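You operate a simulated robot arm through the tools that you are given. There is no shell and no other tool. Be economical: measure what you need, move in short steps, check, and stop when the job is done.

You run a simulated robot arm. Do the job below in one go: nothing can be reset, and whatever is moved stays where it is left.

TASK
Take the can on the top of the packing bench and put it away on the upper shelf of the steel rack. Put one of the gears from the top of the packing bench on the card there. Put the white plug on the top of the packing bench away on the top of the steel bench. Fetch the waste paper from the top of the packing bench and set it on the bench top before the bench stop. Put the canister that says "Oil" from the top of the packing bench on the shelf under the steel table and the canister labelled "Glue" on the low shelf of the packing bench. Take the teal cloth on the top of the packing bench and put it away on the top of the steel bench. Put one of the pads from the top of the press bench on the shelf of the press bench. Take the grease tray and put it on the shelf of the press bench. Take the grey tabbed card from the shelf of the shaft bench and put it on the top of the shaft bench. Take the blue cloth and leave it on the bottom shelf of the steel rack. Take the chock from the top of the steel bench and put it on the upper shelf of the steel rack. The order is free. Set down upright: can, canister, chock.

It is judged by the outcome, as a careful person would: the job done as asked, and still so three seconds after it is handed in. It fails if anything else is knocked over, pushed out of place, dropped, spilled or broken. Flat cloth is picked up by pressing the open fingertips on it (5 to 10 N) and closing them slowly along it; thin cloth reads only 2 to 8 mm in the jaws.

THE ROBOT
A 7-joint arm with a two-finger parallel gripper on a trunk, on a base that drives. Base frame: it is fixed to the floor where the robot stands at the start and does not move with it; the origin is under the middle of the robot, x ahead of it, y to its left, z up; the surface under the hand at the start is at about z = 860. Lengths are in mm, angles in degrees, forces in N, time in s.
With the tool pointing down near the work surface it reaches from about 360 to 740 mm from the robot's upright axis, wherever it stands. Its first joint turns from -143.0 to 143.0 degrees. Places, roughly: bench top before the bench stop (19x25 cm) [1040, 1120, 860]; blue cloth (15x6x3 cm) [-1800, 8800, 1400]; bottom shelf of the steel rack [-1900, 8500, 200]; can [750, 0, 1000]; canister [1000, -500, 1000]; card (13x9x3 cm) [700, -300, 900]; chock (11x9x10 cm) [-1600, 5100, 800]; gear [750, 500, 750]; grease tray [500, 1000, 1000]; low shelf of the packing bench [900, 200, 300]; pad (8x5x4 cm) [-1200, 1300, 800]; shelf of the press bench [-1200, 1000, 400]; shelf under the steel table [4000, 1900, 500]; tabbed card [4000, 9250, 250]; teal cloth (8x6x3 cm) [1000, -200, 900]; top of the shaft bench [4200, 9200, 800]; top of the steel bench [-1500, 5200, 800]; upper shelf of the steel rack [-1900, 8500, 1000]; waste paper (6x5x4 cm) [900, -500, 900]; white plug (6x6x5 cm) [500, 300, 900]. Payload 3 kg.
The tool frame sits at the grasp point between the pads (the TCP): z along the fingers, y along the line on which they close. The tips reach 30 mm beyond it. The gripper opens to 110 mm. The fingers are 20 mm wide and 10 mm thick; the gripper's body (48 by 112 mm) begins 55 mm behind the TCP.
Orientation is that of the tool frame in the base frame, as a unit quaternion [w, x, y, z]. With the fingers straight down and closing along the base's y, the tool's x points along the base's -x, its y along +y and its z along -z.

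THE INTERFACE
- The arm moves only by the tool drive_tool. Its argument "commands" is a list of rows, each a list of 3 entries, a list of its own where there are three numbers: the turn, a rotation vector about the tool's x, y, z in units of 8 degrees (1.0 is 8 degrees), then the shift along the tool's x, y, z in units of 50 mm (1.0 is 50 mm), then the closure, from 0 (fully open) to 1 (shut). In form: [[[rx, ry, rz], [tx, ty, tz], fingers], ...]. A call has 1 to 20 rows; each row shifts and turns the commanded pose from where the row before left it, along the tool's axes as they then stand. A call with a number of a shift or a turn outside -1 to 1 is refused whole. A row lasts 0.2 s, in which the tool goes at most 50 mm and 8.6 degrees; a call with a longer step from one row to the next is refused whole, and so is a gripper value outside its range. A pose out of reach is approached as far as the arm can. The call stops where the force on the tool passes 40 N (or 10 N more than at its start, if that is more) or the arm is blocked; 0.2 s more then pass. The fingers move at their own pace (about 108 mm/s each) and stop on an object; they squeeze with about 31 N. The grip force told is the motor's: it shows also when the fingers shut on nothing. Time passes only in rows, and 0.2 s behind the last, so rows that do not move let the fingers close. It gives the time, the measured TCP pose, the force on the tool (base axes), the opening and the grip force at its end, in the units of the frame above (readings bear some noise), with the torque about the TCP (base axes, N m) and any sound that the robot's microphone picked up.
- Cameras (640 x 400 px; columns grow to the right, rows downward): "scene" is now at [103.6, 50.5, 1684.2]; the picture's right is [0.78, -0.63, -0.00], its down [-0.54, -0.67, -0.52] and it looks along [0.32, 0.40, -0.86] (base axes); focal length 214 px, centre (320, 200). "wrist" rides on the gripper at [73, 17, -103] in the tool frame; the picture's right is [-0.23, 0.97, 0.00], its down [-0.76, -0.18, -0.62] and it looks along [-0.61, -0.14, 0.78] (tool axes); focal length 222 px, centre (320, 200). There is no depth. A picture from a camera that has moved, and an enlarged one, comes with that camera's place and axes in the base frame and with its lens. The place of the scene camera against the robot may be out by one fixed shift of up to 25 mm in any direction.
- grab_frame(camera): a new picture of that camera. No time passes.
- raise_lower(by): slides the trunk up (or, below 0, down) by that many mm; the arm and the scene camera ride with it, the base frame stays. It gives what a move gives, with no picture.
- drive_base(legs): drives the robot by 1 to 6 legs, each [ahead, left, turn to the left] in mm, mm and degrees, along the robot's own axes; the way and the turn of a leg run together, so that a leg with both is an arc; at most 1500 mm and 180 degrees a leg. The arm and the cameras ride along, it lands a little off, and it stops where it bumps. It gives what a move gives.
- aim_head(pan, tilt): turns the head with the scene camera to pan (to the left, within 86 degrees either way) and tilt (down, from -29 to 69), counted from straight ahead of the robot. It gives what a move gives.
- zoom(camera, box): a new picture of the part [left, top, right, bottom] of that camera's present view, enlarged. No time passes.
- close_job(): hands the job in; it is judged then, once.

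Work in short steps. Places have to be worked out from the pictures, the camera data and where the tool is seen: move nearer, look again, correct. Check each grasp and each placing, and mend what went wrong. You have 567 turns and 360 pictures in all, those below and enlarged ones among them. Open the gripper and draw the arm clear of the work before you hand the job in, unless the task says otherwise; then end with one line.

The tools are called after "Request:" as a command line: name --argument value ..., lists and objects as JSON in quotes. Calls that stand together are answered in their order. drive_tool: Moves the arm, as the interface text tells. Its arguments: {"type":"object","properties":{"commands":{"type":"array"}},"required":["commands"]} The other tools are called the same way: raise_lower (by) slides the trunk up or down; drive_base (legs) drives the base; aim_head (pan, tilt) turns the head that bears the scene camera; grab_frame (camera) takes a picture; zoom (camera, box) takes an enlarged picture of a part of a camera's view; close_job () hands the job in.

At the start:

```text
time_s: 0.0
position: [738.5, -176.6, 999.1]
tool_rot: [0.001, 0.001, 1.0, 0.001]
ft_force: [0.5, -0.8, 0.2]
moment: [0.01, 0.01, 0.0]
grip_width: 110.1
grasp_force: 0.0
trunk travel left (down, up): [-825.0, 65.0]
robot x, y, heading: [-0.3, -1.8, 0.1]
head pan, tilt: [51.0, 58.9]
```

scene: 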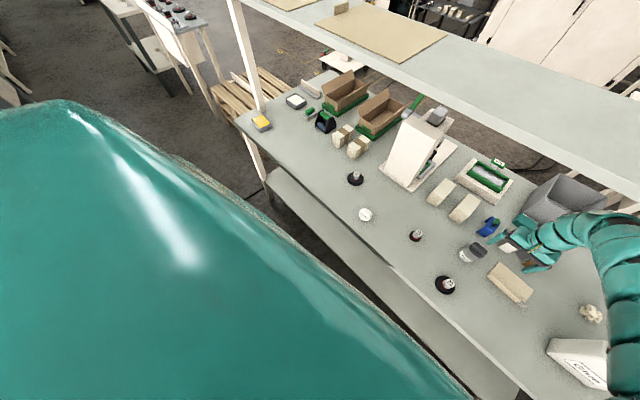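
wrist: 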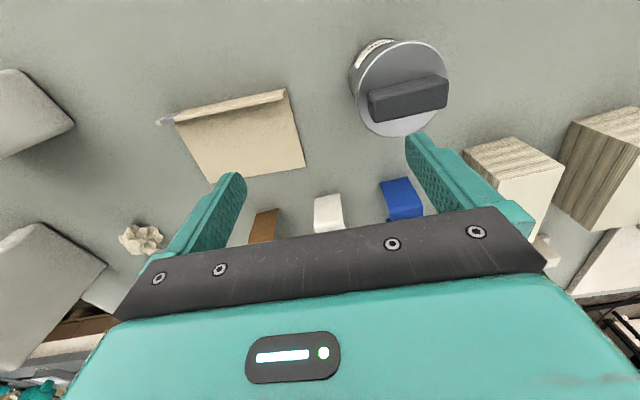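

I look over the packing bench first, turning the head toward the work.

Request:
aim_head --pan 0 --tilt 50

Request:
grab_frame --camera "scene"

```text
time_s: 1.2
position: [740.2, -176.6, 999.9]
tool_rot: [0.0, 0.002, 1.0, 0.0]
ft_force: [-0.7, 0.0, -0.4]
moment: [0.0, -0.04, 0.0]
grip_width: 110.3
grasp_force: 0.0
trunk travel left (down, up): [-825.0, 65.0]
robot x, y, heading: [-2.4, -2.4, -0.1]
head pan, tilt: [0.0, 50.0]
```

```text
357 pictures are left
camera scene: at [137.8, -2.2, 1695.5], right [0.0, -1.0, 0.0], down [-0.77, 0.0, -0.64], along [0.64, 0.0, -0.77], focal length 214 px, centre (320, 200)
```

scene: 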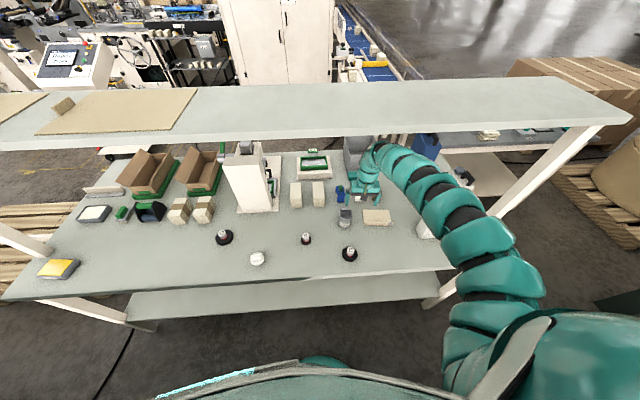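

I zoom into the bench top for details.

Request:
zoom --camera "scene" --box '[200, 140, 440, 290]'

Request:
zoom --camera "scene" --box '[0, 140, 240, 290]'

Request:
zoom --camera "wrist" --box '[0, 0, 640, 400]'

```text
2.67 times, centred on (320, 215) of scene
camera zoom: at [137.8, -2.2, 1695.5], right [0.0, -1.0, 0.0], down [-0.77, 0.0, -0.64], along [0.64, 0.0, -0.77], focal length 572 px, centre (320, 160)
```

zoom: 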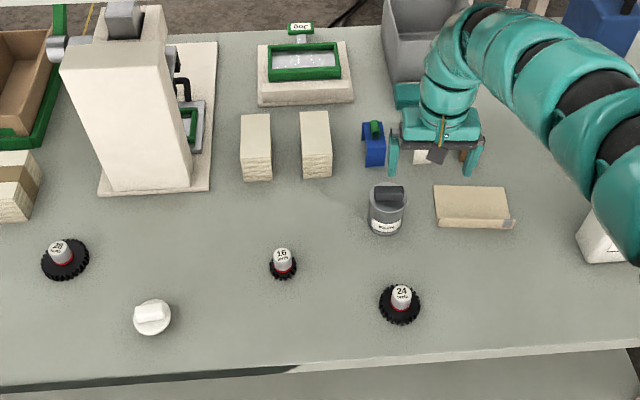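

```text
2.67 times, centred on (120, 215) of scene
camera zoom: at [137.8, -2.2, 1695.5], right [0.0, -1.0, 0.0], down [-0.77, 0.0, -0.64], along [0.64, 0.0, -0.77], focal length 572 px, centre (853, 160)
```

zoom: 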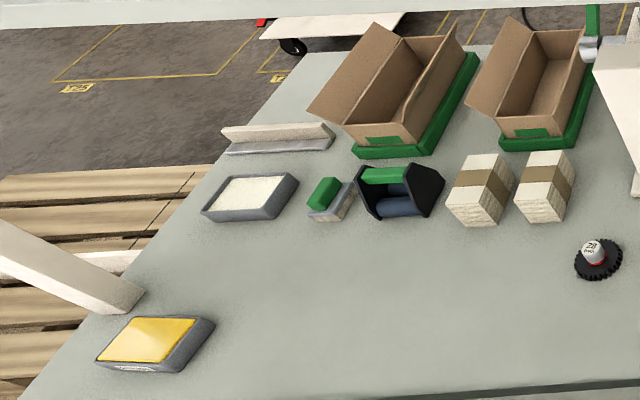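

```text
1.00 times, centred on (320, 200) of wrist (not enlarged: the box is as wide or as high as the picture)
camera zoom: at [666.7, -160.2, 1104.2], right [0.23, 0.97, 0.0], down [0.76, -0.18, 0.62], along [0.61, -0.14, -0.78], focal length 222 px, centre (320, 200)
```

zoom: 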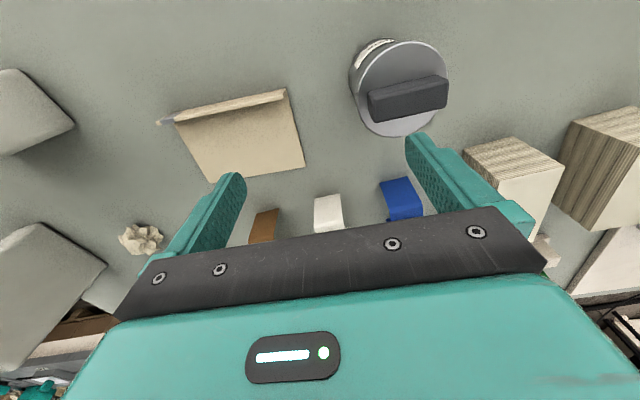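

I look right for canisters, paper, and cloths.

Request:
aim_head --pan -35 --tilt 40

Request:
grab_frame --camera "scene"

Request:
aim_head --pan 50 --tilt 40

Request:
grab_frame --camera "scene"

```text
time_s: 2.2
position: [740.0, -176.7, 999.6]
tool_rot: [0.001, 0.001, 1.0, 0.0]
ft_force: [0.1, 0.0, 0.1]
moment: [-0.04, 0.0, 0.0]
grip_width: 109.7
grasp_force: 0.0
trunk travel left (down, up): [-825.0, 65.0]
robot x, y, heading: [1.5, 1.7, -0.1]
head pan, tilt: [-35.0, 40.0]
```

```text
353 pictures are left
camera scene: at [130.5, -51.0, 1709.6], right [-0.57, -0.82, 0.0], down [-0.53, 0.37, -0.77], along [0.63, -0.44, -0.64], focal length 214 px, centre (320, 200)
```

scene: 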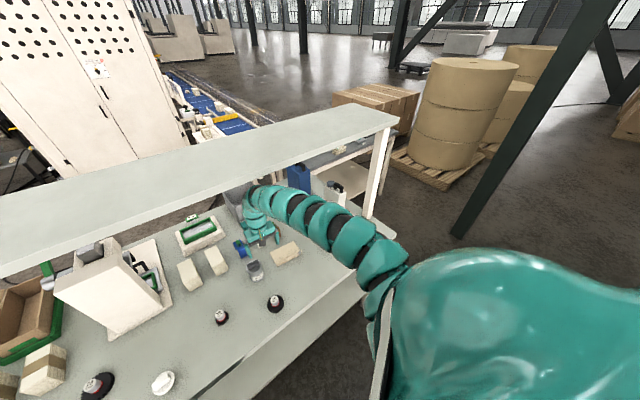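

```text
time_s: 3.8
position: [739.3, -175.5, 1000.6]
tool_rot: [0.001, 0.002, 1.0, 0.0]
ft_force: [0.3, -0.2, 0.8]
moment: [0.0, 0.01, -0.03]
grip_width: 109.9
grasp_force: 0.0
trunk travel left (down, up): [-825.0, 65.0]
robot x, y, heading: [0.9, -0.1, -0.1]
head pan, tilt: [50.0, 40.0]
```

```text
352 pictures are left
camera scene: at [115.6, 62.8, 1709.7], right [0.77, -0.64, 0.0], down [-0.41, -0.49, -0.77], along [0.49, 0.59, -0.64], focal length 214 px, centre (320, 200)
```

scene: 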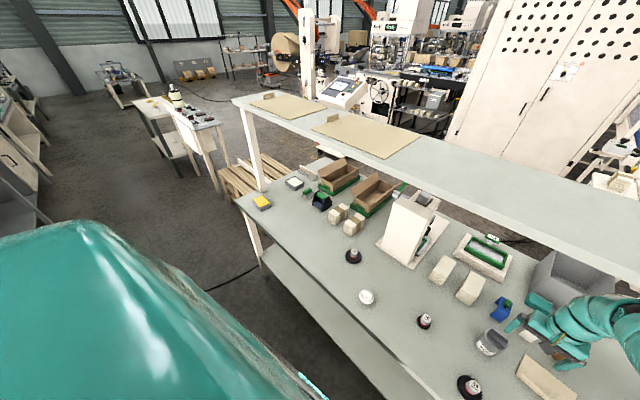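

I zoom on the wrist view to see the can, card and objects beyond.

Request:
zoom --camera "wrist" --box '[120, 20, 480, 260]'

Request:
zoom --camera "wrist" --box '[0, 60, 240, 360]'

Request:
zoom --camera "scene" --box '[220, 140, 420, 300]'

```text
1.67 times, centred on (300, 140) of wrist
camera zoom: at [666.7, -160.2, 1104.2], right [0.23, 0.97, 0.0], down [0.76, -0.18, 0.62], along [0.61, -0.14, -0.78], focal length 370 px, centre (353, 300)
```

zoom: 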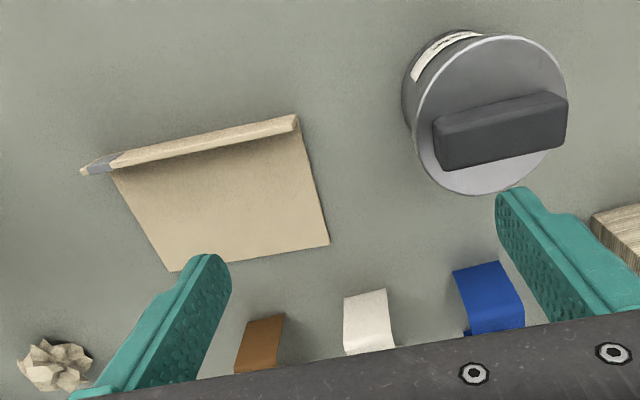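

```text
1.33 times, centred on (120, 210) of wrist
camera zoom: at [666.7, -160.2, 1104.2], right [0.23, 0.97, 0.0], down [0.76, -0.18, 0.62], along [0.61, -0.14, -0.78], focal length 296 px, centre (587, 187)
```

zoom: 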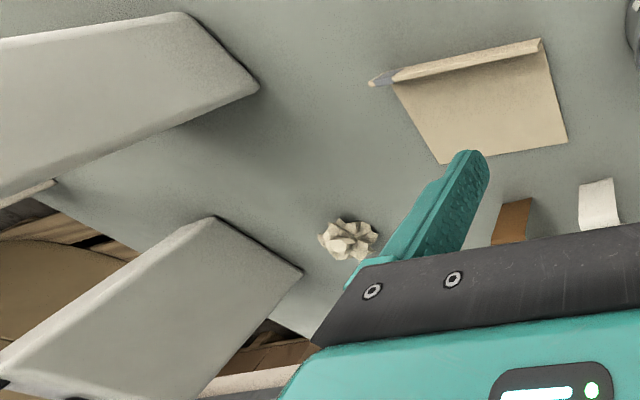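

```text
2.50 times, centred on (320, 220) of scene
camera zoom: at [115.6, 62.8, 1709.7], right [0.77, -0.64, 0.0], down [-0.41, -0.49, -0.77], along [0.49, 0.59, -0.64], focal length 536 px, centre (320, 150)
```

zoom: 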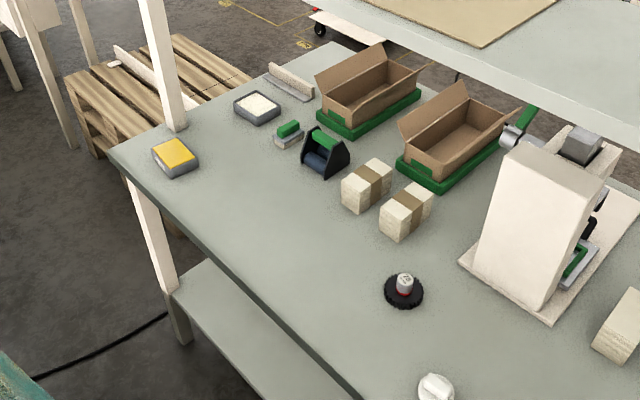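

I move the hand back near the 16 gear to view it with the wrist camera.

Request:
drive_tool --commands '[[[0, 0, 0], [0.7, 1, 0], 0], [[0, 0, 0], [0.7, 1, 0], 0], [[0, 0, 0], [0.7, 1, 0], 0], [[0, 0, 0], [0.7, 1, 0], 0], [[0, 0, 0], [0.6, 0.7, 0], 0]]'

Request:
grab_frame --camera "wrist"

```text
refused: row 1 steps farther than a row can; nothing moved
```

```text
348 pictures are left
camera wrist: at [666.7, -160.2, 1104.2], right [0.23, 0.97, 0.0], down [0.76, -0.18, 0.62], along [0.61, -0.14, -0.78], focal length 222 px, centre (320, 200)
```

wrist: 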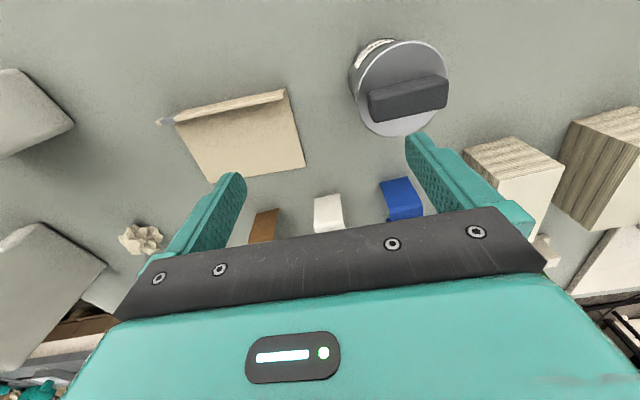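

The combined step must stay within 50 mm; I split it.

Request:
drive_tool --commands '[[[0, 0, 0], [0.55, 0.8, 0], 0], [[0, 0, 0], [0.55, 0.8, 0], 0], [[0, 0, 0], [0.55, 0.8, 0], 0], [[0, 0, 0], [0.55, 0.8, 0], 0], [[0, 0, 0], [0.55, 0.8, 0], 0], [[0, 0, 0], [0.55, 0.7, 0], 0], [[0, 0, 0], [0, 0, 0], 0]]'

Request:
grab_frame --camera "wrist"

```text
time_s: 5.4
position: [613.3, 71.5, 976.7]
tool_rot: [-0.001, 0.001, 1.0, 0.001]
ft_force: [-0.8, -0.2, 0.3]
moment: [0.01, -0.02, 0.01]
grip_width: 110.1
grasp_force: 0.1
out of reach, approached as far as the arm can: row 3, 4, 5, 6
trunk travel left (down, up): [-825.0, 65.0]
robot x, y, heading: [1.2, -1.5, -0.1]
head pan, tilt: [50.0, 40.0]
```

```text
347 pictures are left
camera wrist: at [540.1, 88.8, 1082.0], right [0.23, 0.97, 0.0], down [0.76, -0.18, 0.62], along [0.61, -0.14, -0.78], focal length 222 px, centre (320, 200)
```

wrist: 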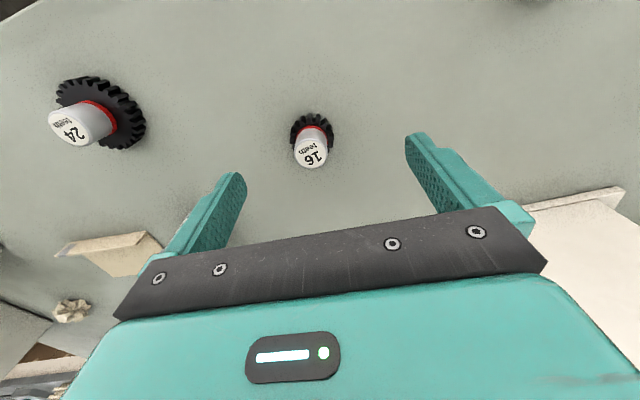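

The 16 gear's axis comes out near (615, 64), hub top z≈930. I descend with the fingers round the hub.

Request:
drive_tool --commands '[[[0, 0, 0], [0, -0.15, 0.4], 0.3], [[0, 0, 0], [0, 0, 0.4], 0.3], [[0, 0, 0], [0, 0, 0], 0.3]]'

Request:
grab_frame --camera "wrist"

```text
time_s: 6.2
position: [614.5, 64.4, 938.7]
tool_rot: [-0.001, 0.0, 1.0, 0.0]
ft_force: [0.2, 1.0, -0.6]
moment: [0.04, -0.03, 0.03]
grip_width: 76.9
grasp_force: 0.1
trunk travel left (down, up): [-825.0, 65.0]
robot x, y, heading: [-1.2, -2.3, -0.2]
head pan, tilt: [50.0, 40.0]
```

```text
346 pictures are left
camera wrist: at [541.3, 80.4, 1041.8], right [0.23, 0.97, 0.0], down [0.76, -0.18, 0.62], along [0.61, -0.14, -0.78], focal length 222 px, centre (320, 200)
```

wrist: 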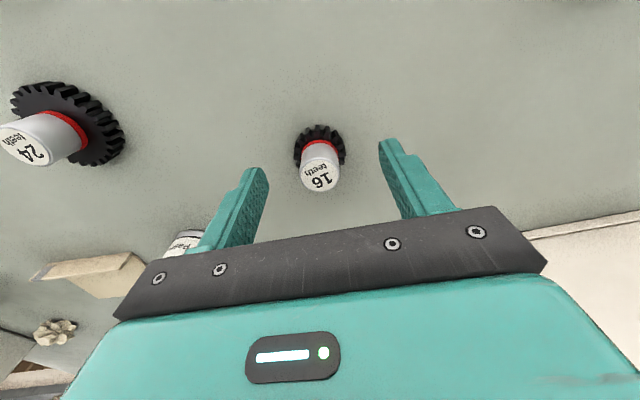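

Well aligned. Lower to z≈914 and close.

Request:
drive_tool --commands '[[[0, 0, 0], [0, 0, 0.48], 0.3], [[0, 0, 0], [0, 0, 0], 0.6], [[0, 0, 0], [0, 0, 0], 1], [[0, 0, 0], [0, 0, 0], 1], [[0, 0, 0], [0, 0, 0], 1]]'

```text
time_s: 7.4
position: [613.2, 64.1, 914.0]
tool_rot: [0.001, 0.001, 1.0, 0.0]
ft_force: [1.0, -0.6, 1.4]
moment: [-0.07, -0.09, -0.03]
grip_width: 28.0
grasp_force: 31.1
trunk travel left (down, up): [-825.0, 65.0]
robot x, y, heading: [-1.0, 0.1, -0.2]
head pan, tilt: [50.0, 40.0]
```

Gripped (28 mm). Lift and move to y≈-250.

Request:
drive_tool --commands '[[[0, 0, 0], [0, 0, -0.6], 1], [[0, 0, 0], [0, 0, -0.5], 1], [[0, 0, 0], [0, -1, 0], 1], [[0, 0, 0], [0, -1, 0], 1], [[0, 0, 0], [0, -1, 0], 1], [[0, 0, 0], [0, -1, 0], 1], [[0, 0, 0], [0, -1, 0], 1], [[0, 0, 0], [0, -1, 0], 1], [[0, 0, 0], [0, -0.5, 0], 1], [[0, 0, 0], [0, 0, 0], 1]]'

Request:
grab_frame --camera "wrist"

```text
time_s: 9.6
position: [644.4, -251.8, 944.0]
tool_rot: [0.0, 0.0, 1.0, 0.0]
ft_force: [-0.3, 0.0, -0.5]
moment: [0.01, 0.01, 0.0]
grip_width: 28.0
grasp_force: 31.4
out of reach, approached as far as the arm can: row 3, 4, 5, 6
trunk travel left (down, up): [-825.0, 65.0]
robot x, y, heading: [1.0, 2.2, -0.1]
head pan, tilt: [50.0, 40.0]
```

```text
345 pictures are left
camera wrist: at [571.2, -234.8, 1048.0], right [0.23, 0.97, 0.0], down [0.76, -0.18, 0.62], along [0.61, -0.14, -0.78], focal length 222 px, centre (320, 200)
```

wrist: 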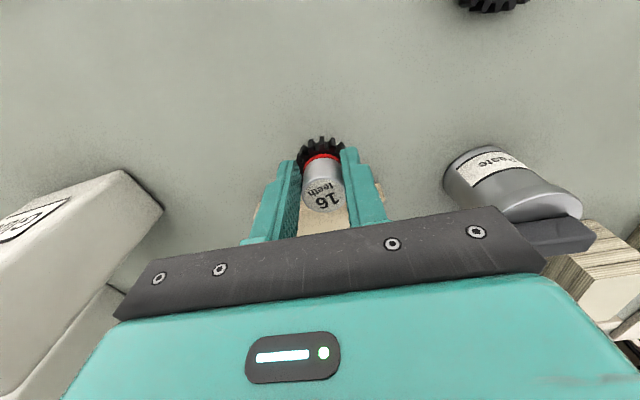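

I raise the trunk for clearance over the card's ridge, then edge the base forward.

Request:
raise_lower --by 60

Request:
drive_base --legs '[[60, 0, 0]]'

Request:
aim_head --pan 0 --tilt 66

Request:
grab_frame --camera "scene"

Request:
grab_frame --camera "wrist"

```text
time_s: 10.6
position: [644.4, -250.7, 1003.4]
tool_rot: [-0.001, 0.001, 1.0, 0.001]
ft_force: [0.2, 0.5, -0.3]
moment: [0.0, 0.05, 0.02]
grip_width: 28.2
grasp_force: 30.7
trunk travel left (down, up): [-885.0, 5.0]
robot x, y, heading: [-0.5, -0.9, -0.2]
head pan, tilt: [50.0, 40.0]
```

```text
time_s: 11.6
position: [684.9, -249.1, 1001.1]
tool_rot: [-0.004, 0.0, 1.0, 0.001]
ft_force: [-1.1, 0.5, -0.4]
moment: [0.0, -0.01, -0.02]
grip_width: 28.0
grasp_force: 31.2
trunk travel left (down, up): [-885.0, 5.0]
robot x, y, heading: [50.5, -0.7, -0.3]
head pan, tilt: [50.0, 40.0]
stopped in leg 1: the robot was blocked; the commanded pose is now the measured one
```

```text
time_s: 12.8
position: [683.9, -249.2, 1000.8]
tool_rot: [-0.004, 0.001, 1.0, 0.0]
ft_force: [0.8, -0.1, -0.7]
moment: [0.0, 0.01, -0.04]
grip_width: 28.1
grasp_force: 31.0
trunk travel left (down, up): [-885.0, 5.0]
robot x, y, heading: [48.8, -1.3, -0.1]
head pan, tilt: [0.0, 66.0]
```

```text
344 pictures are left
camera scene: at [164.1, -2.5, 1736.8], right [0.0, -1.0, 0.0], down [-0.91, 0.0, -0.41], along [0.41, 0.0, -0.91], focal length 214 px, centre (320, 200)
```

scene: 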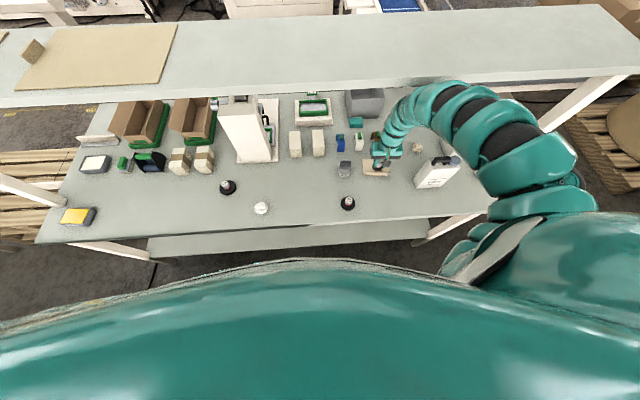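

```text
343 pictures are left
camera wrist: at [612.3, -233.3, 1106.3], right [0.23, 0.97, 0.0], down [0.77, -0.18, 0.62], along [0.6, -0.14, -0.79], focal length 222 px, centre (320, 200)
```

wrist: 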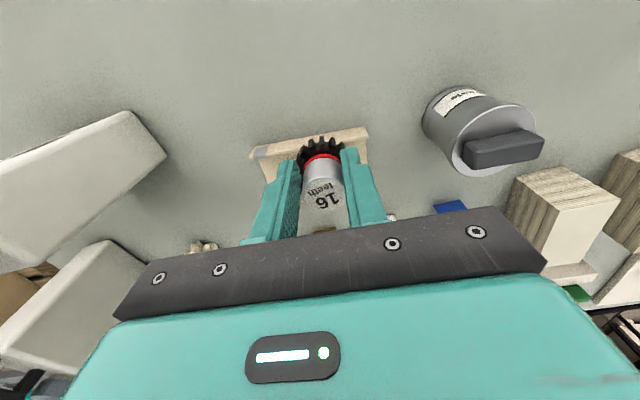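

Base stops at x≈50 (bumped softly). The arm now moves forward over the card's flat area.

Request:
drive_tool --commands '[[[0, 0, 0], [-0.6, -0.15, 0], 1], [[0, 0, 0], [-0.7, -0.15, 0], 1], [[0, 0, 0], [0, 0, 0.5], 1], [[0, 0, 0], [0, 0, 0.5], 1], [[0, 0, 0], [0, 0, 0], 1]]'

Request:
grab_frame --camera "wrist"

```text
time_s: 14.2
position: [757.1, -273.5, 954.6]
tool_rot: [-0.005, 0.002, 1.0, -0.005]
ft_force: [1.3, 1.7, -1.5]
moment: [-0.07, 0.08, -0.02]
grip_width: 25.4
grasp_force: 30.8
trunk travel left (down, up): [-885.0, 5.0]
robot x, y, heading: [48.5, -8.1, -0.2]
head pan, tilt: [0.0, 66.0]
stopped in row 5: the arm was blocked; the commanded pose is now the measured one
```

```text
342 pictures are left
camera wrist: at [685.0, -256.3, 1060.1], right [0.23, 0.97, -0.01], down [0.77, -0.18, 0.62], along [0.6, -0.15, -0.79], focal length 222 px, centre (320, 200)
```

wrist: 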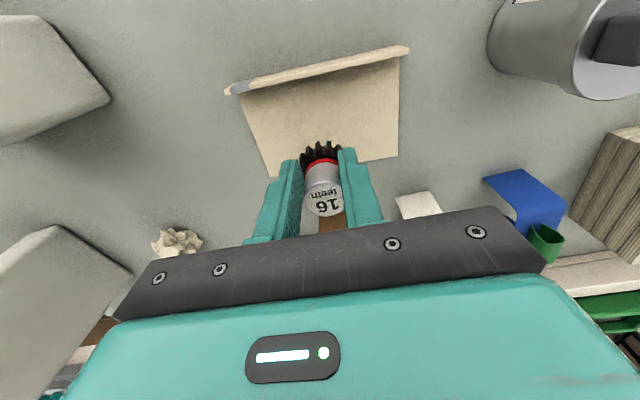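

Something blocked the arm; I check the scene.

Request:
aim_head --pan -20 --tilt 60

Request:
grab_frame --camera "scene"

```text
time_s: 15.0
position: [753.2, -276.7, 956.8]
tool_rot: [-0.002, 0.004, 1.0, -0.003]
ft_force: [0.3, 0.8, 0.1]
moment: [0.0, -0.01, 0.01]
grip_width: 25.0
grasp_force: 30.4
trunk travel left (down, up): [-885.0, 5.0]
robot x, y, heading: [52.1, -8.1, 0.3]
head pan, tilt: [-20.0, 60.0]
```

```text
341 pictures are left
camera scene: at [172.1, -31.2, 1743.2], right [-0.34, -0.94, 0.0], down [-0.81, 0.3, -0.5], along [0.47, -0.17, -0.87], focal length 214 px, centre (320, 200)
```

scene: 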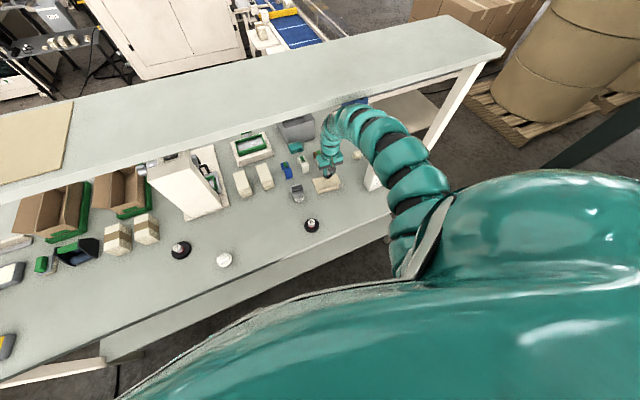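

Probably the forearm met the shelf edge with the trunk high. I lower the trunk gently instead.

Request:
raise_lower --by -30

Request:
grab_frame --camera "wrist"

```text
time_s: 15.8
position: [752.7, -278.2, 926.6]
tool_rot: [-0.002, 0.003, 1.0, -0.002]
ft_force: [-0.6, -0.2, -0.2]
moment: [0.01, 0.0, 0.0]
grip_width: 25.3
grasp_force: 30.4
trunk travel left (down, up): [-855.0, 35.0]
robot x, y, heading: [51.2, -8.6, 0.0]
head pan, tilt: [-20.0, 60.0]
```

```text
340 pictures are left
camera wrist: at [680.7, -260.6, 1030.6], right [0.23, 0.97, -0.01], down [0.76, -0.18, 0.62], along [0.6, -0.15, -0.78], focal length 222 px, centre (320, 200)
```

wrist: 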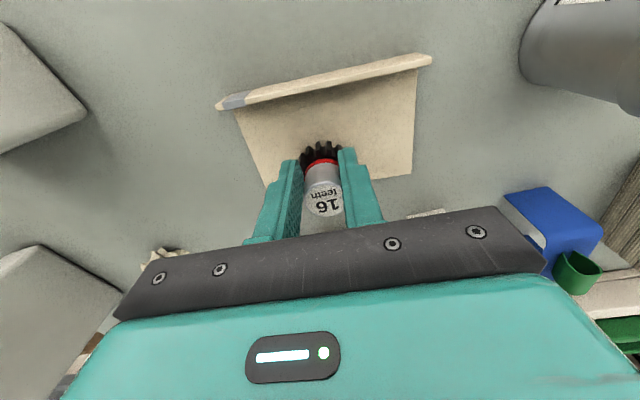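

Centred on the card. Now small downward steps until touch.

Request:
drive_tool --commands '[[[0, 0, 0], [0, 0, 0.1], 1], [[0, 0, 0], [0, 0, 0.1], 1], [[0, 0, 0], [0, 0, 0], 1]]'

```text
time_s: 16.6
position: [754.8, -278.4, 917.7]
tool_rot: [-0.001, 0.003, 1.0, -0.002]
ft_force: [-0.4, 1.3, 10.7]
moment: [0.2, -0.34, 0.04]
grip_width: 25.1
grasp_force: 30.6
trunk travel left (down, up): [-855.0, 35.0]
robot x, y, heading: [52.8, -6.7, -0.1]
head pan, tilt: [-20.0, 60.0]
```

Contact (10.7 N at z≈918). Release, and lift clear.

Request:
drive_tool --commands '[[[0, 0, 0], [0, 0, 0], 0.7], [[0, 0, 0], [0, 0, 0], 0.5], [[0, 0, 0], [0, 0, 0], 0.4], [[0, 0, 0], [0, 0, -0.5], 0.4], [[0, 0, 0], [0, 0, -0.5], 0.4], [[0, 0, 0], [0.6, 0, 0], 0.4], [[0, 0, 0], [0, 0, 0], 0.4]]'

Request:
grab_frame --camera "wrist"

```text
time_s: 18.4
position: [700.2, -276.7, 943.8]
tool_rot: [-0.025, 0.007, 1.0, 0.011]
ft_force: [0.2, -0.5, 0.4]
moment: [-0.03, -0.02, 0.02]
grip_width: 66.0
grasp_force: 0.0
trunk travel left (down, up): [-855.0, 35.0]
robot x, y, heading: [49.0, -8.5, -0.4]
head pan, tilt: [-20.0, 60.0]
stopped in row 7: the arm was blocked; the commanded pose is now the measured one
```

```text
339 pictures are left
camera wrist: at [632.5, -261.7, 1051.7], right [0.24, 0.97, 0.01], down [0.79, -0.2, 0.58], along [0.56, -0.13, -0.82], focal length 222 px, centre (320, 200)
```

wrist: 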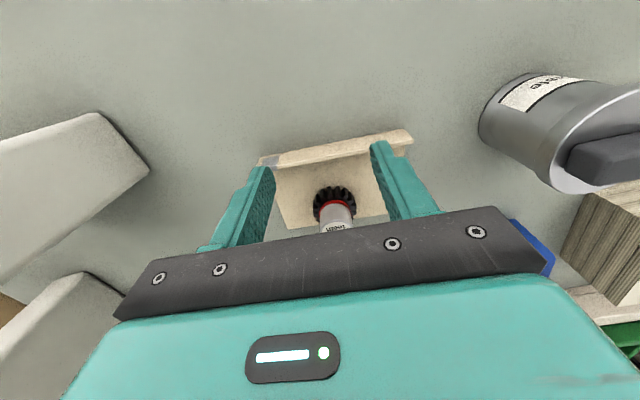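

The gear stands upright on the card. I free the arm by going slightly down while drawing back.

Request:
drive_tool --commands '[[[0, 0, 0], [0.2, 0, 0.3], 0.4], [[0, 0, 0], [0.6, 0, 0.1], 0.4], [[0, 0, 0], [0.6, 0, 0], 0.4], [[0, 0, 0], [0.5, 0, 0], 0.4]]'

Request:
aim_head --pan -30 --tilt 50

Request:
grab_frame --camera "scene"

```text
time_s: 19.4
position: [656.5, -270.9, 932.4]
tool_rot: [-0.016, 0.003, 1.0, 0.006]
ft_force: [0.3, -0.5, -0.1]
moment: [0.02, -0.03, -0.02]
grip_width: 66.1
grasp_force: 0.0
out of reach, approached as far as the arm can: row 3, 4
trunk travel left (down, up): [-855.0, 35.0]
robot x, y, heading: [47.6, -6.7, 0.0]
head pan, tilt: [-20.0, 60.0]
```

```text
time_s: 20.1
position: [656.2, -269.2, 931.6]
tool_rot: [-0.017, 0.004, 1.0, 0.005]
ft_force: [0.2, -0.3, -0.6]
moment: [-0.02, 0.0, -0.01]
grip_width: 66.1
grasp_force: 0.0
trunk travel left (down, up): [-855.0, 35.0]
robot x, y, heading: [50.8, -7.9, -0.4]
head pan, tilt: [-30.0, 50.0]
```

```text
338 pictures are left
camera scene: at [177.7, -47.7, 1725.4], right [-0.5, -0.87, 0.0], down [-0.66, 0.38, -0.64], along [0.56, -0.32, -0.77], focal length 214 px, centre (320, 200)
```

scene: 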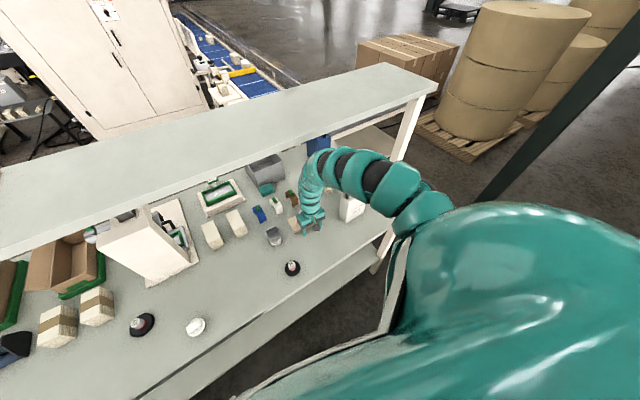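

I back the base off into free air to learn the arm's range safely and view under the shelf.

Request:
drive_base --legs '[[-500, 0, 0]]'

Request:
raise_lower --by -400

Request:
aim_head --pan -10 --tilt 20

Request:
grab_frame --camera "scene"

```text
time_s: 23.0
position: [171.6, -268.3, 932.7]
tool_rot: [-0.018, 0.001, 1.0, 0.006]
ft_force: [0.8, 0.2, 1.1]
moment: [-0.01, -0.02, -0.02]
grip_width: 65.9
grasp_force: 0.0
trunk travel left (down, up): [-855.0, 35.0]
robot x, y, heading: [-434.7, -6.0, 0.2]
head pan, tilt: [-30.0, 50.0]
```

```text
time_s: 26.8
position: [171.2, -265.4, 532.3]
tool_rot: [-0.017, 0.001, 1.0, 0.005]
ft_force: [-0.3, -0.2, -0.5]
moment: [-0.01, -0.04, 0.0]
grip_width: 66.1
grasp_force: 0.0
trunk travel left (down, up): [-455.0, 435.0]
robot x, y, heading: [-439.1, -10.5, 0.3]
head pan, tilt: [-30.0, 50.0]
```

```text
time_s: 27.7
position: [171.3, -267.4, 531.5]
tool_rot: [-0.018, 0.001, 1.0, 0.005]
ft_force: [-0.7, 0.2, 0.0]
moment: [-0.02, 0.0, -0.02]
grip_width: 66.3
grasp_force: 0.1
trunk travel left (down, up): [-455.0, 435.0]
robot x, y, heading: [-435.2, -4.0, -0.1]
head pan, tilt: [-10.0, 20.0]
```

```text
337 pictures are left
camera scene: at [-283.6, -25.2, 1371.0], right [-0.17, -0.99, 0.0], down [-0.34, 0.06, -0.94], along [0.93, -0.16, -0.34], focal length 214 px, centre (320, 200)
```

scene: 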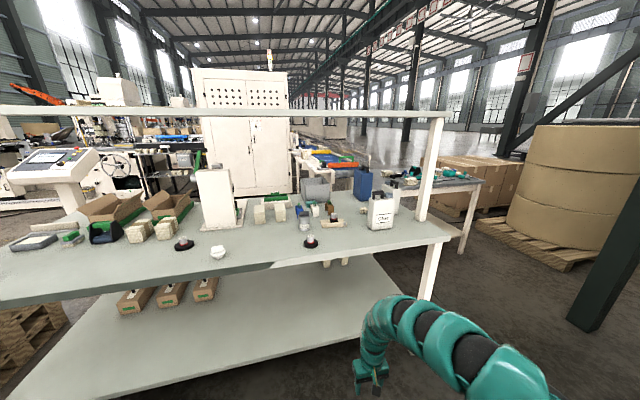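

Clear view under the shelf. I zoom.

Request:
zoom --camera "scene" --box '[180, 150, 440, 260]'

Request:
zoom --camera "scene" --box '[0, 160, 220, 300]'

Request:
zoom --camera "scene" --box '[370, 130, 500, 250]'

```text
2.46 times, centred on (310, 205) of scene
camera zoom: at [-283.6, -25.2, 1371.0], right [-0.17, -0.99, 0.0], down [-0.34, 0.06, -0.94], along [0.93, -0.16, -0.34], focal length 528 px, centre (345, 188)
```

zoom: 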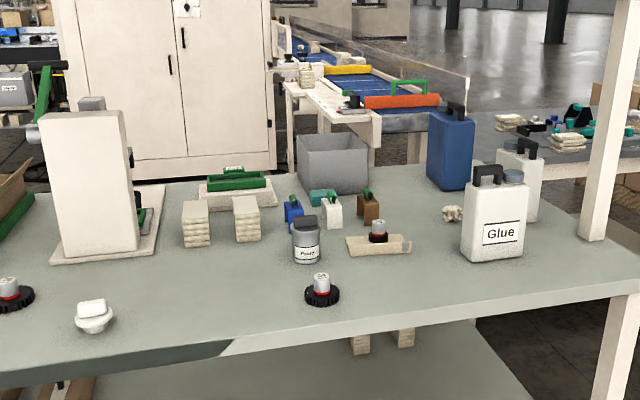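

```text
2.86 times, centred on (110, 230) of scene
camera zoom: at [-283.6, -25.2, 1371.0], right [-0.17, -0.99, 0.0], down [-0.34, 0.06, -0.94], along [0.93, -0.16, -0.34], focal length 613 px, centre (920, 114)
```

zoom: 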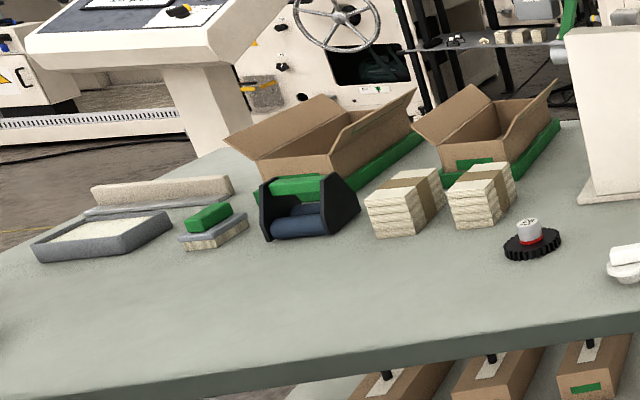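

```text
3.33 times, centred on (435, 190) of scene
camera zoom: at [-283.6, -25.2, 1371.0], right [-0.17, -0.99, 0.0], down [-0.34, 0.06, -0.94], along [0.93, -0.16, -0.34], focal length 715 px, centre (-63, 233)
```

zoom: 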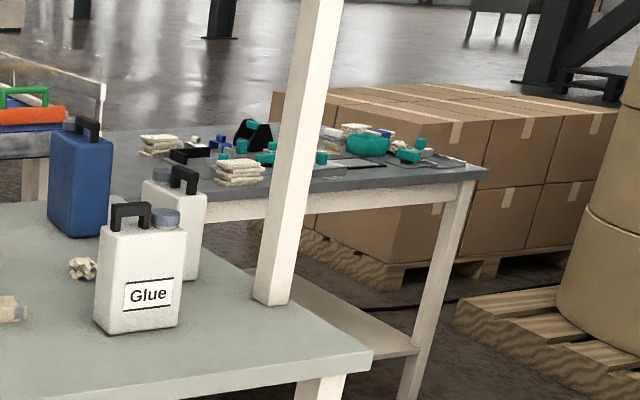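

Now test the arm's range in free air: retract toward the body.

Request:
drive_tool --commands '[[[0, 0, 0], [0.8, 0, 0], 0], [[0, 0, 0], [0.8, 0, 0], 0], [[0, 0, 0], [0.8, 0, 0], 0], [[0, 0, 0], [0.8, 0, 0], 0]]'

Request:
drive_tool --commands '[[[0, 0, 0], [0, 0, 0.8], 0], [[0, 0, 0], [0, 0, 0.8], 0], [[0, 0, 0], [0, 0, 0.8], 0]]'

Request:
drive_tool --commands '[[[0, 0, 0], [0.8, 0, 0], 0], [[0, 0, 0], [0.8, 0, 0], 0], [[0, 0, 0], [0.8, 0, 0], 0], [[0, 0, 0], [0.8, 0, 0], 0]]'

```text
time_s: 28.7
position: [171.1, -266.3, 532.7]
tool_rot: [-0.017, 0.0, 1.0, 0.005]
ft_force: [-0.4, -0.4, -0.6]
moment: [0.0, 0.01, 0.03]
grip_width: 110.1
grasp_force: 0.0
out of reach, approached as far as the arm can: row 1, 2, 3, 4
trunk travel left (down, up): [-455.0, 435.0]
robot x, y, heading: [-436.3, -9.2, 0.1]
head pan, tilt: [-10.0, 20.0]
```

```text
time_s: 29.5
position: [165.9, -266.7, 411.9]
tool_rot: [-0.018, 0.0, 1.0, 0.005]
ft_force: [0.1, -0.3, -0.2]
moment: [0.01, 0.0, -0.03]
grip_width: 110.0
grasp_force: 0.0
trunk travel left (down, up): [-455.0, 435.0]
robot x, y, heading: [-438.1, -7.4, 0.2]
head pan, tilt: [-10.0, 20.0]
```

```text
time_s: 30.5
position: [41.9, -271.5, 378.7]
tool_rot: [-0.019, 0.001, 1.0, 0.006]
ft_force: [0.0, 0.3, -0.3]
moment: [-0.01, 0.0, -0.03]
grip_width: 110.0
grasp_force: 0.1
out of reach, approached as far as the arm can: row 3, 4
trunk travel left (down, up): [-455.0, 435.0]
robot x, y, heading: [-434.4, -6.1, 0.0]
head pan, tilt: [-10.0, 20.0]
```

Range depends on azimuth; I test straight ahead of the robot.

Request:
drive_tool --commands '[[[0, 0, 0], [0, 1, 0], 0], [[0, 0, 0], [0, 1, 0], 0], [[0, 0, 0], [0, 1, 0], 0], [[0, 0, 0], [0, 1, 0], 0], [[0, 0, 0], [0, 1, 0], 0], [[0, 0, 0], [0, 0.2, 0], 0]]'

Request:
drive_tool --commands '[[[0, 0, 0], [1, 0, 0], 0], [[0, 0, 0], [1, 0, 0], 0], [[0, 0, 0], [1, 0, 0], 0], [[0, 0, 0], [1, 0, 0], 0]]'

Request:
drive_tool --commands '[[[0, 0, 0], [0, 0, -1], 0], [[0, 0, 0], [0, 0, -1], 0], [[0, 0, 0], [0, 0, -1], 0], [[0, 0, 0], [0, 0, -1], 0], [[0, 0, 0], [0, 0, -1], 0], [[0, 0, 0], [0, 0, -1], 0], [[0, 0, 0], [0, 0, -1], 0]]'

```text
time_s: 31.9
position: [45.4, -14.0, 375.8]
tool_rot: [-0.018, 0.001, 1.0, 0.004]
ft_force: [-0.2, -0.3, -0.5]
moment: [0.0, 0.02, -0.04]
grip_width: 109.9
grasp_force: 0.0
out of reach, approached as far as the arm can: row 1
trunk travel left (down, up): [-455.0, 435.0]
robot x, y, heading: [-434.1, -7.8, 0.1]
head pan, tilt: [-10.0, 20.0]
```

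```text
time_s: 32.9
position: [-93.0, 42.4, 333.0]
tool_rot: [-0.017, 0.002, 1.0, 0.005]
ft_force: [-0.1, -0.1, 0.2]
moment: [0.01, 0.0, 0.0]
grip_width: 110.2
grasp_force: 0.2
out of reach, approached as far as the arm can: row 1, 2, 3, 4
trunk travel left (down, up): [-455.0, 435.0]
robot x, y, heading: [-436.4, -7.4, 0.2]
head pan, tilt: [-10.0, 20.0]
```

```text
time_s: 34.5
position: [49.3, 150.5, 536.1]
tool_rot: [-0.017, 0.0, 1.0, 0.005]
ft_force: [0.2, 0.3, 0.5]
moment: [-0.01, 0.0, 0.0]
grip_width: 109.8
grasp_force: 0.1
out of reach, approached as far as the arm can: row 1, 2, 3, 4, 5, 6, 7
trunk travel left (down, up): [-455.0, 435.0]
robot x, y, heading: [-435.0, -10.1, 0.1]
head pan, tilt: [-10.0, 20.0]
```

I survey the surroundings to the left and behind.

Request:
aim_head --pan 80 --tilt 15

Request:
grab_frame --camera "scene"

Request:
aim_head --pan 30 --tilt 15

Request:
grab_frame --camera "scene"

```text
time_s: 36.2
position: [48.5, 150.5, 535.6]
tool_rot: [-0.018, 0.0, 1.0, 0.004]
ft_force: [0.2, 0.7, -0.7]
moment: [-0.02, -0.02, 0.01]
grip_width: 110.3
grasp_force: 0.0
trunk travel left (down, up): [-455.0, 435.0]
robot x, y, heading: [-438.2, -9.2, -0.0]
head pan, tilt: [80.0, 15.0]
```

```text
333 pictures are left
camera scene: at [-359.5, 82.8, 1379.2], right [0.99, -0.17, 0.0], down [-0.04, -0.26, -0.97], along [0.17, 0.95, -0.26], focal length 214 px, centre (320, 200)
```

scene: 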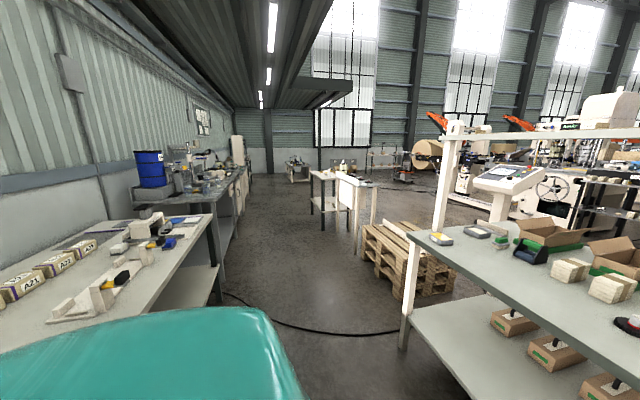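

```text
time_s: 37.4
position: [48.2, 148.4, 536.0]
tool_rot: [-0.019, 0.001, 1.0, 0.005]
ft_force: [-0.4, 0.0, 0.6]
moment: [-0.03, 0.0, 0.0]
grip_width: 109.8
grasp_force: 0.1
trunk travel left (down, up): [-455.0, 435.0]
robot x, y, heading: [-430.1, -5.0, 0.4]
head pan, tilt: [30.0, 15.0]
```

```text
332 pictures are left
camera scene: at [-294.7, 37.8, 1379.2], right [0.5, -0.86, 0.0], down [-0.22, -0.13, -0.97], along [0.83, 0.49, -0.26], focal length 214 px, centre (320, 200)
```

scene: 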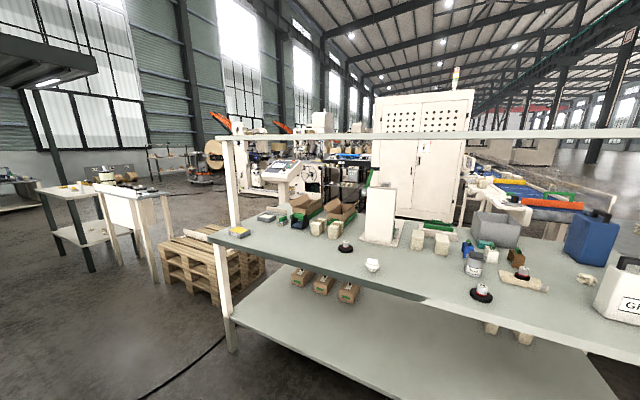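

The press bench lies at left (front edge x≈-920). I move to the aisle centre, turn to face it, and slide along to y≈1100.

Request:
drive_base --legs '[[190, 0, 0], [0, 0, 180], [0, -1000, 0]]'

Request:
raise_lower --by 370

Request:
aim_head --pan 0 --tilt 40

Request:
grab_frame --camera "scene"

```text
time_s: 51.0
position: [-662.5, 896.2, 535.8]
tool_rot: [0.005, 0.999, -0.044, 0.018]
ft_force: [0.1, 0.7, -1.0]
moment: [0.01, -0.02, 0.0]
grip_width: 109.7
grasp_force: 0.1
trunk travel left (down, up): [-455.0, 435.0]
robot x, y, heading: [-168.9, 1013.1, 175.1]
head pan, tilt: [30.0, 15.0]
```

```text
time_s: 54.5
position: [-662.2, 897.1, 906.5]
tool_rot: [0.006, 0.999, -0.045, 0.019]
ft_force: [0.4, -0.1, -1.3]
moment: [0.0, -0.02, 0.0]
grip_width: 110.1
grasp_force: 0.1
trunk travel left (down, up): [-825.0, 65.0]
robot x, y, heading: [-169.4, 1010.4, 175.6]
head pan, tilt: [30.0, 15.0]
```

```text
time_s: 55.5
position: [-661.8, 897.7, 906.1]
tool_rot: [0.005, 0.999, -0.044, 0.019]
ft_force: [0.0, 0.2, -0.1]
moment: [0.0, 0.05, -0.01]
grip_width: 109.9
grasp_force: 0.0
trunk travel left (down, up): [-825.0, 65.0]
robot x, y, heading: [-166.1, 1013.6, 175.1]
head pan, tilt: [0.0, 40.0]
```

```text
331 pictures are left
camera scene: at [-350.3, 1022.9, 1709.7], right [0.08, 1.0, 0.0], down [0.64, -0.05, -0.77], along [-0.76, 0.06, -0.64], focal length 214 px, centre (320, 200)
```

scene: 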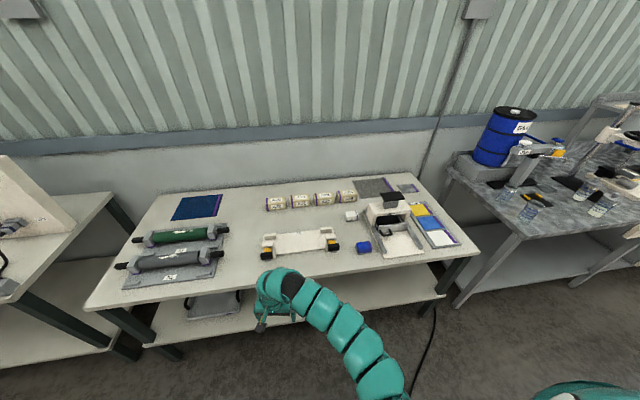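

Request:
zoom --camera "scene" --box '[240, 160, 480, 280]'

Request:
zoom --camera "scene" --box '[80, 180, 320, 360]'

```text
2.67 times, centred on (360, 220) of scene
camera zoom: at [-350.3, 1022.9, 1709.7], right [0.08, 1.0, 0.0], down [0.64, -0.05, -0.77], along [-0.76, 0.06, -0.64], focal length 572 px, centre (213, 147)
```

zoom: 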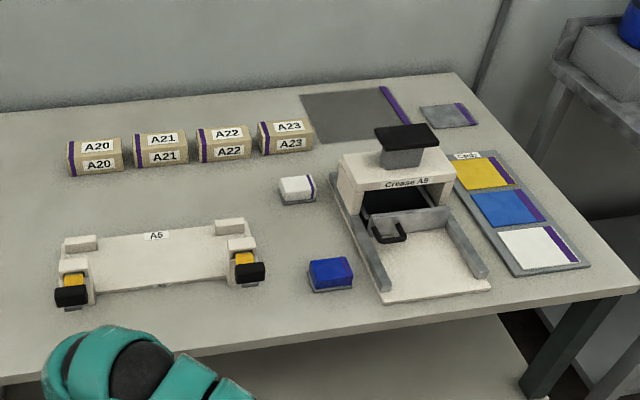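

```text
2.22 times, centred on (200, 270) of scene
camera zoom: at [-350.3, 1022.9, 1709.7], right [0.08, 1.0, 0.0], down [0.64, -0.05, -0.77], along [-0.76, 0.06, -0.64], focal length 477 px, centre (587, 44)
```

zoom: 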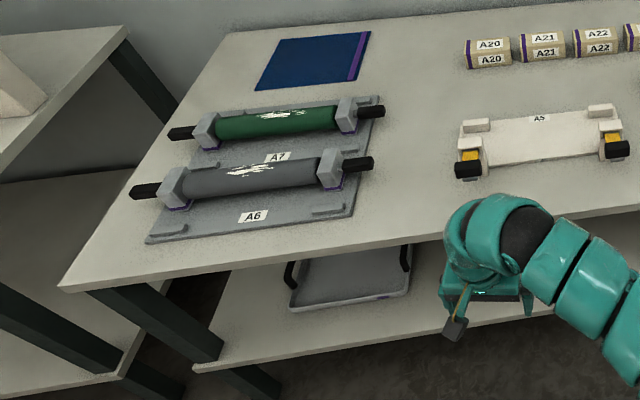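

The blue and white blocks at right are the pads; blue is at about (-1009, 1301). I align the base in front of it.

Request:
drive_base --legs '[[0, 0, 5], [180, -290, 0]]'

Request:
aim_head --pan 0 --tilt 50

Request:
grab_frame --camera "scene"

Request:
grab_frame --camera "wrist"

```text
time_s: 58.2
position: [-830.1, 1134.9, 905.9]
tool_rot: [0.005, 1.0, 0.0, 0.018]
ft_force: [0.4, -0.2, -0.4]
moment: [0.01, 0.01, 0.0]
grip_width: 110.1
grasp_force: 0.0
trunk travel left (down, up): [-825.0, 65.0]
robot x, y, heading: [-348.0, 1291.9, -179.6]
head pan, tilt: [0.0, 40.0]
```

```text
time_s: 58.9
position: [-829.7, 1135.1, 906.2]
tool_rot: [0.004, 1.0, 0.001, 0.018]
ft_force: [-0.3, -0.2, 0.5]
moment: [-0.02, -0.02, -0.02]
grip_width: 109.9
grasp_force: 0.0
trunk travel left (down, up): [-825.0, 65.0]
robot x, y, heading: [-350.7, 1294.1, -179.6]
head pan, tilt: [0.0, 50.0]
```

```text
328 pictures are left
camera scene: at [-523.4, 1291.3, 1695.5], right [-0.01, 1.0, 0.0], down [0.77, 0.01, -0.64], along [-0.64, 0.0, -0.77], focal length 214 px, centre (320, 200)
```

scene: 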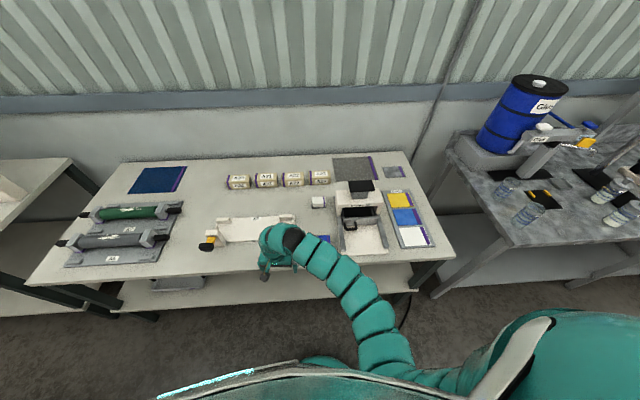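

```text
327 pictures are left
camera wrist: at [-762.3, 1119.0, 1013.3], right [-0.23, -0.97, 0.0], down [-0.78, 0.18, 0.59], along [-0.58, 0.13, -0.8], focal length 222 px, centre (320, 200)
```

wrist: 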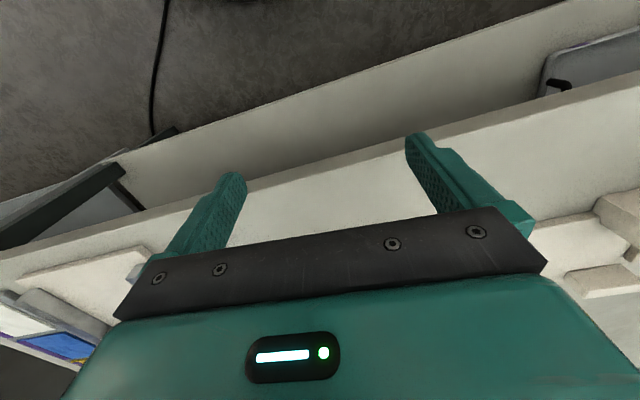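

I tilt the tool 45° forward and shift right to y≈1300, still in front of the bench.

Request:
drive_tool --commands '[[[0, -0.94, 0], [0, -0.5, 0], 0], [[0, -0.94, 0], [0, -0.5, 0], 0], [[0, -0.94, 0], [0, -0.5, 0], 0], [[0, -0.94, 0], [0, -0.5, 0], 0], [[0, -0.94, 0], [0, -0.6, 0], 0], [[0, -0.93, 0], [0, -0.6, 0], 0], [[0, 0, 0], [0, 0, 0], 0]]'

Request:
grab_frame --camera "wrist"

```text
time_s: 59.9
position: [-897.2, 1163.2, 851.7]
tool_rot: [0.008, 0.974, 0.002, -0.225]
ft_force: [29.8, 7.6, 40.9]
moment: [2.64, -0.75, -1.75]
grip_width: 109.8
grasp_force: 0.0
out of reach, approached as far as the arm can: row 1, 2, 3, 4
trunk travel left (down, up): [-825.0, 65.0]
robot x, y, heading: [-345.3, 1291.1, -179.8]
head pan, tilt: [0.0, 50.0]
stopped in row 4: the force on the tool passed its limit at 89 N (the readings are from after the stop); the commanded pose is now the measured one
```

```text
326 pictures are left
camera wrist: at [-785.3, 1146.5, 914.7], right [-0.2, -0.97, 0.11], down [-0.41, 0.19, 0.89], along [-0.89, 0.13, -0.44], focal length 222 px, centre (320, 200)
```

wrist: 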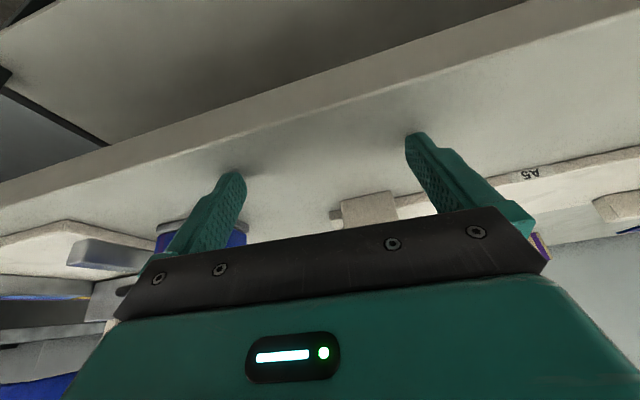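

The reach limit pushed the tool down onto the bench edge. Raise the trunk, back off, then tilt in open air.

Request:
raise_lower --by 60

Request:
drive_base --legs '[[-250, 0, 0]]'

Request:
drive_tool --commands '[[[0, -0.9, 0], [0, -0.2, 0], 0], [[0, -0.9, 0], [0, -0.2, 0], 0]]'

```text
time_s: 60.9
position: [-898.3, 1162.6, 908.1]
tool_rot: [0.008, 0.975, 0.001, -0.224]
ft_force: [0.0, 0.6, 0.2]
moment: [-0.04, 0.0, 0.02]
grip_width: 109.7
grasp_force: 0.0
trunk travel left (down, up): [-885.0, 5.0]
robot x, y, heading: [-347.8, 1296.3, -179.4]
head pan, tilt: [0.0, 50.0]
```

```text
time_s: 62.7
position: [-653.4, 1164.4, 908.8]
tool_rot: [0.007, 0.975, 0.001, -0.223]
ft_force: [0.5, 0.7, -0.1]
moment: [0.0, 0.02, 0.04]
grip_width: 110.1
grasp_force: 0.0
trunk travel left (down, up): [-885.0, 5.0]
robot x, y, heading: [-101.4, 1295.6, -179.5]
head pan, tilt: [0.0, 50.0]
```

```text
time_s: 63.3
position: [-665.2, 1175.1, 895.7]
tool_rot: [0.008, 0.939, 0.0, -0.344]
ft_force: [0.3, -0.2, -0.4]
moment: [-0.03, -0.02, -0.01]
grip_width: 109.9
grasp_force: 0.1
out of reach, approached as far as the arm can: row 1, 2
trunk travel left (down, up): [-885.0, 5.0]
robot x, y, heading: [-100.4, 1293.5, -179.5]
head pan, tilt: [0.0, 50.0]
```

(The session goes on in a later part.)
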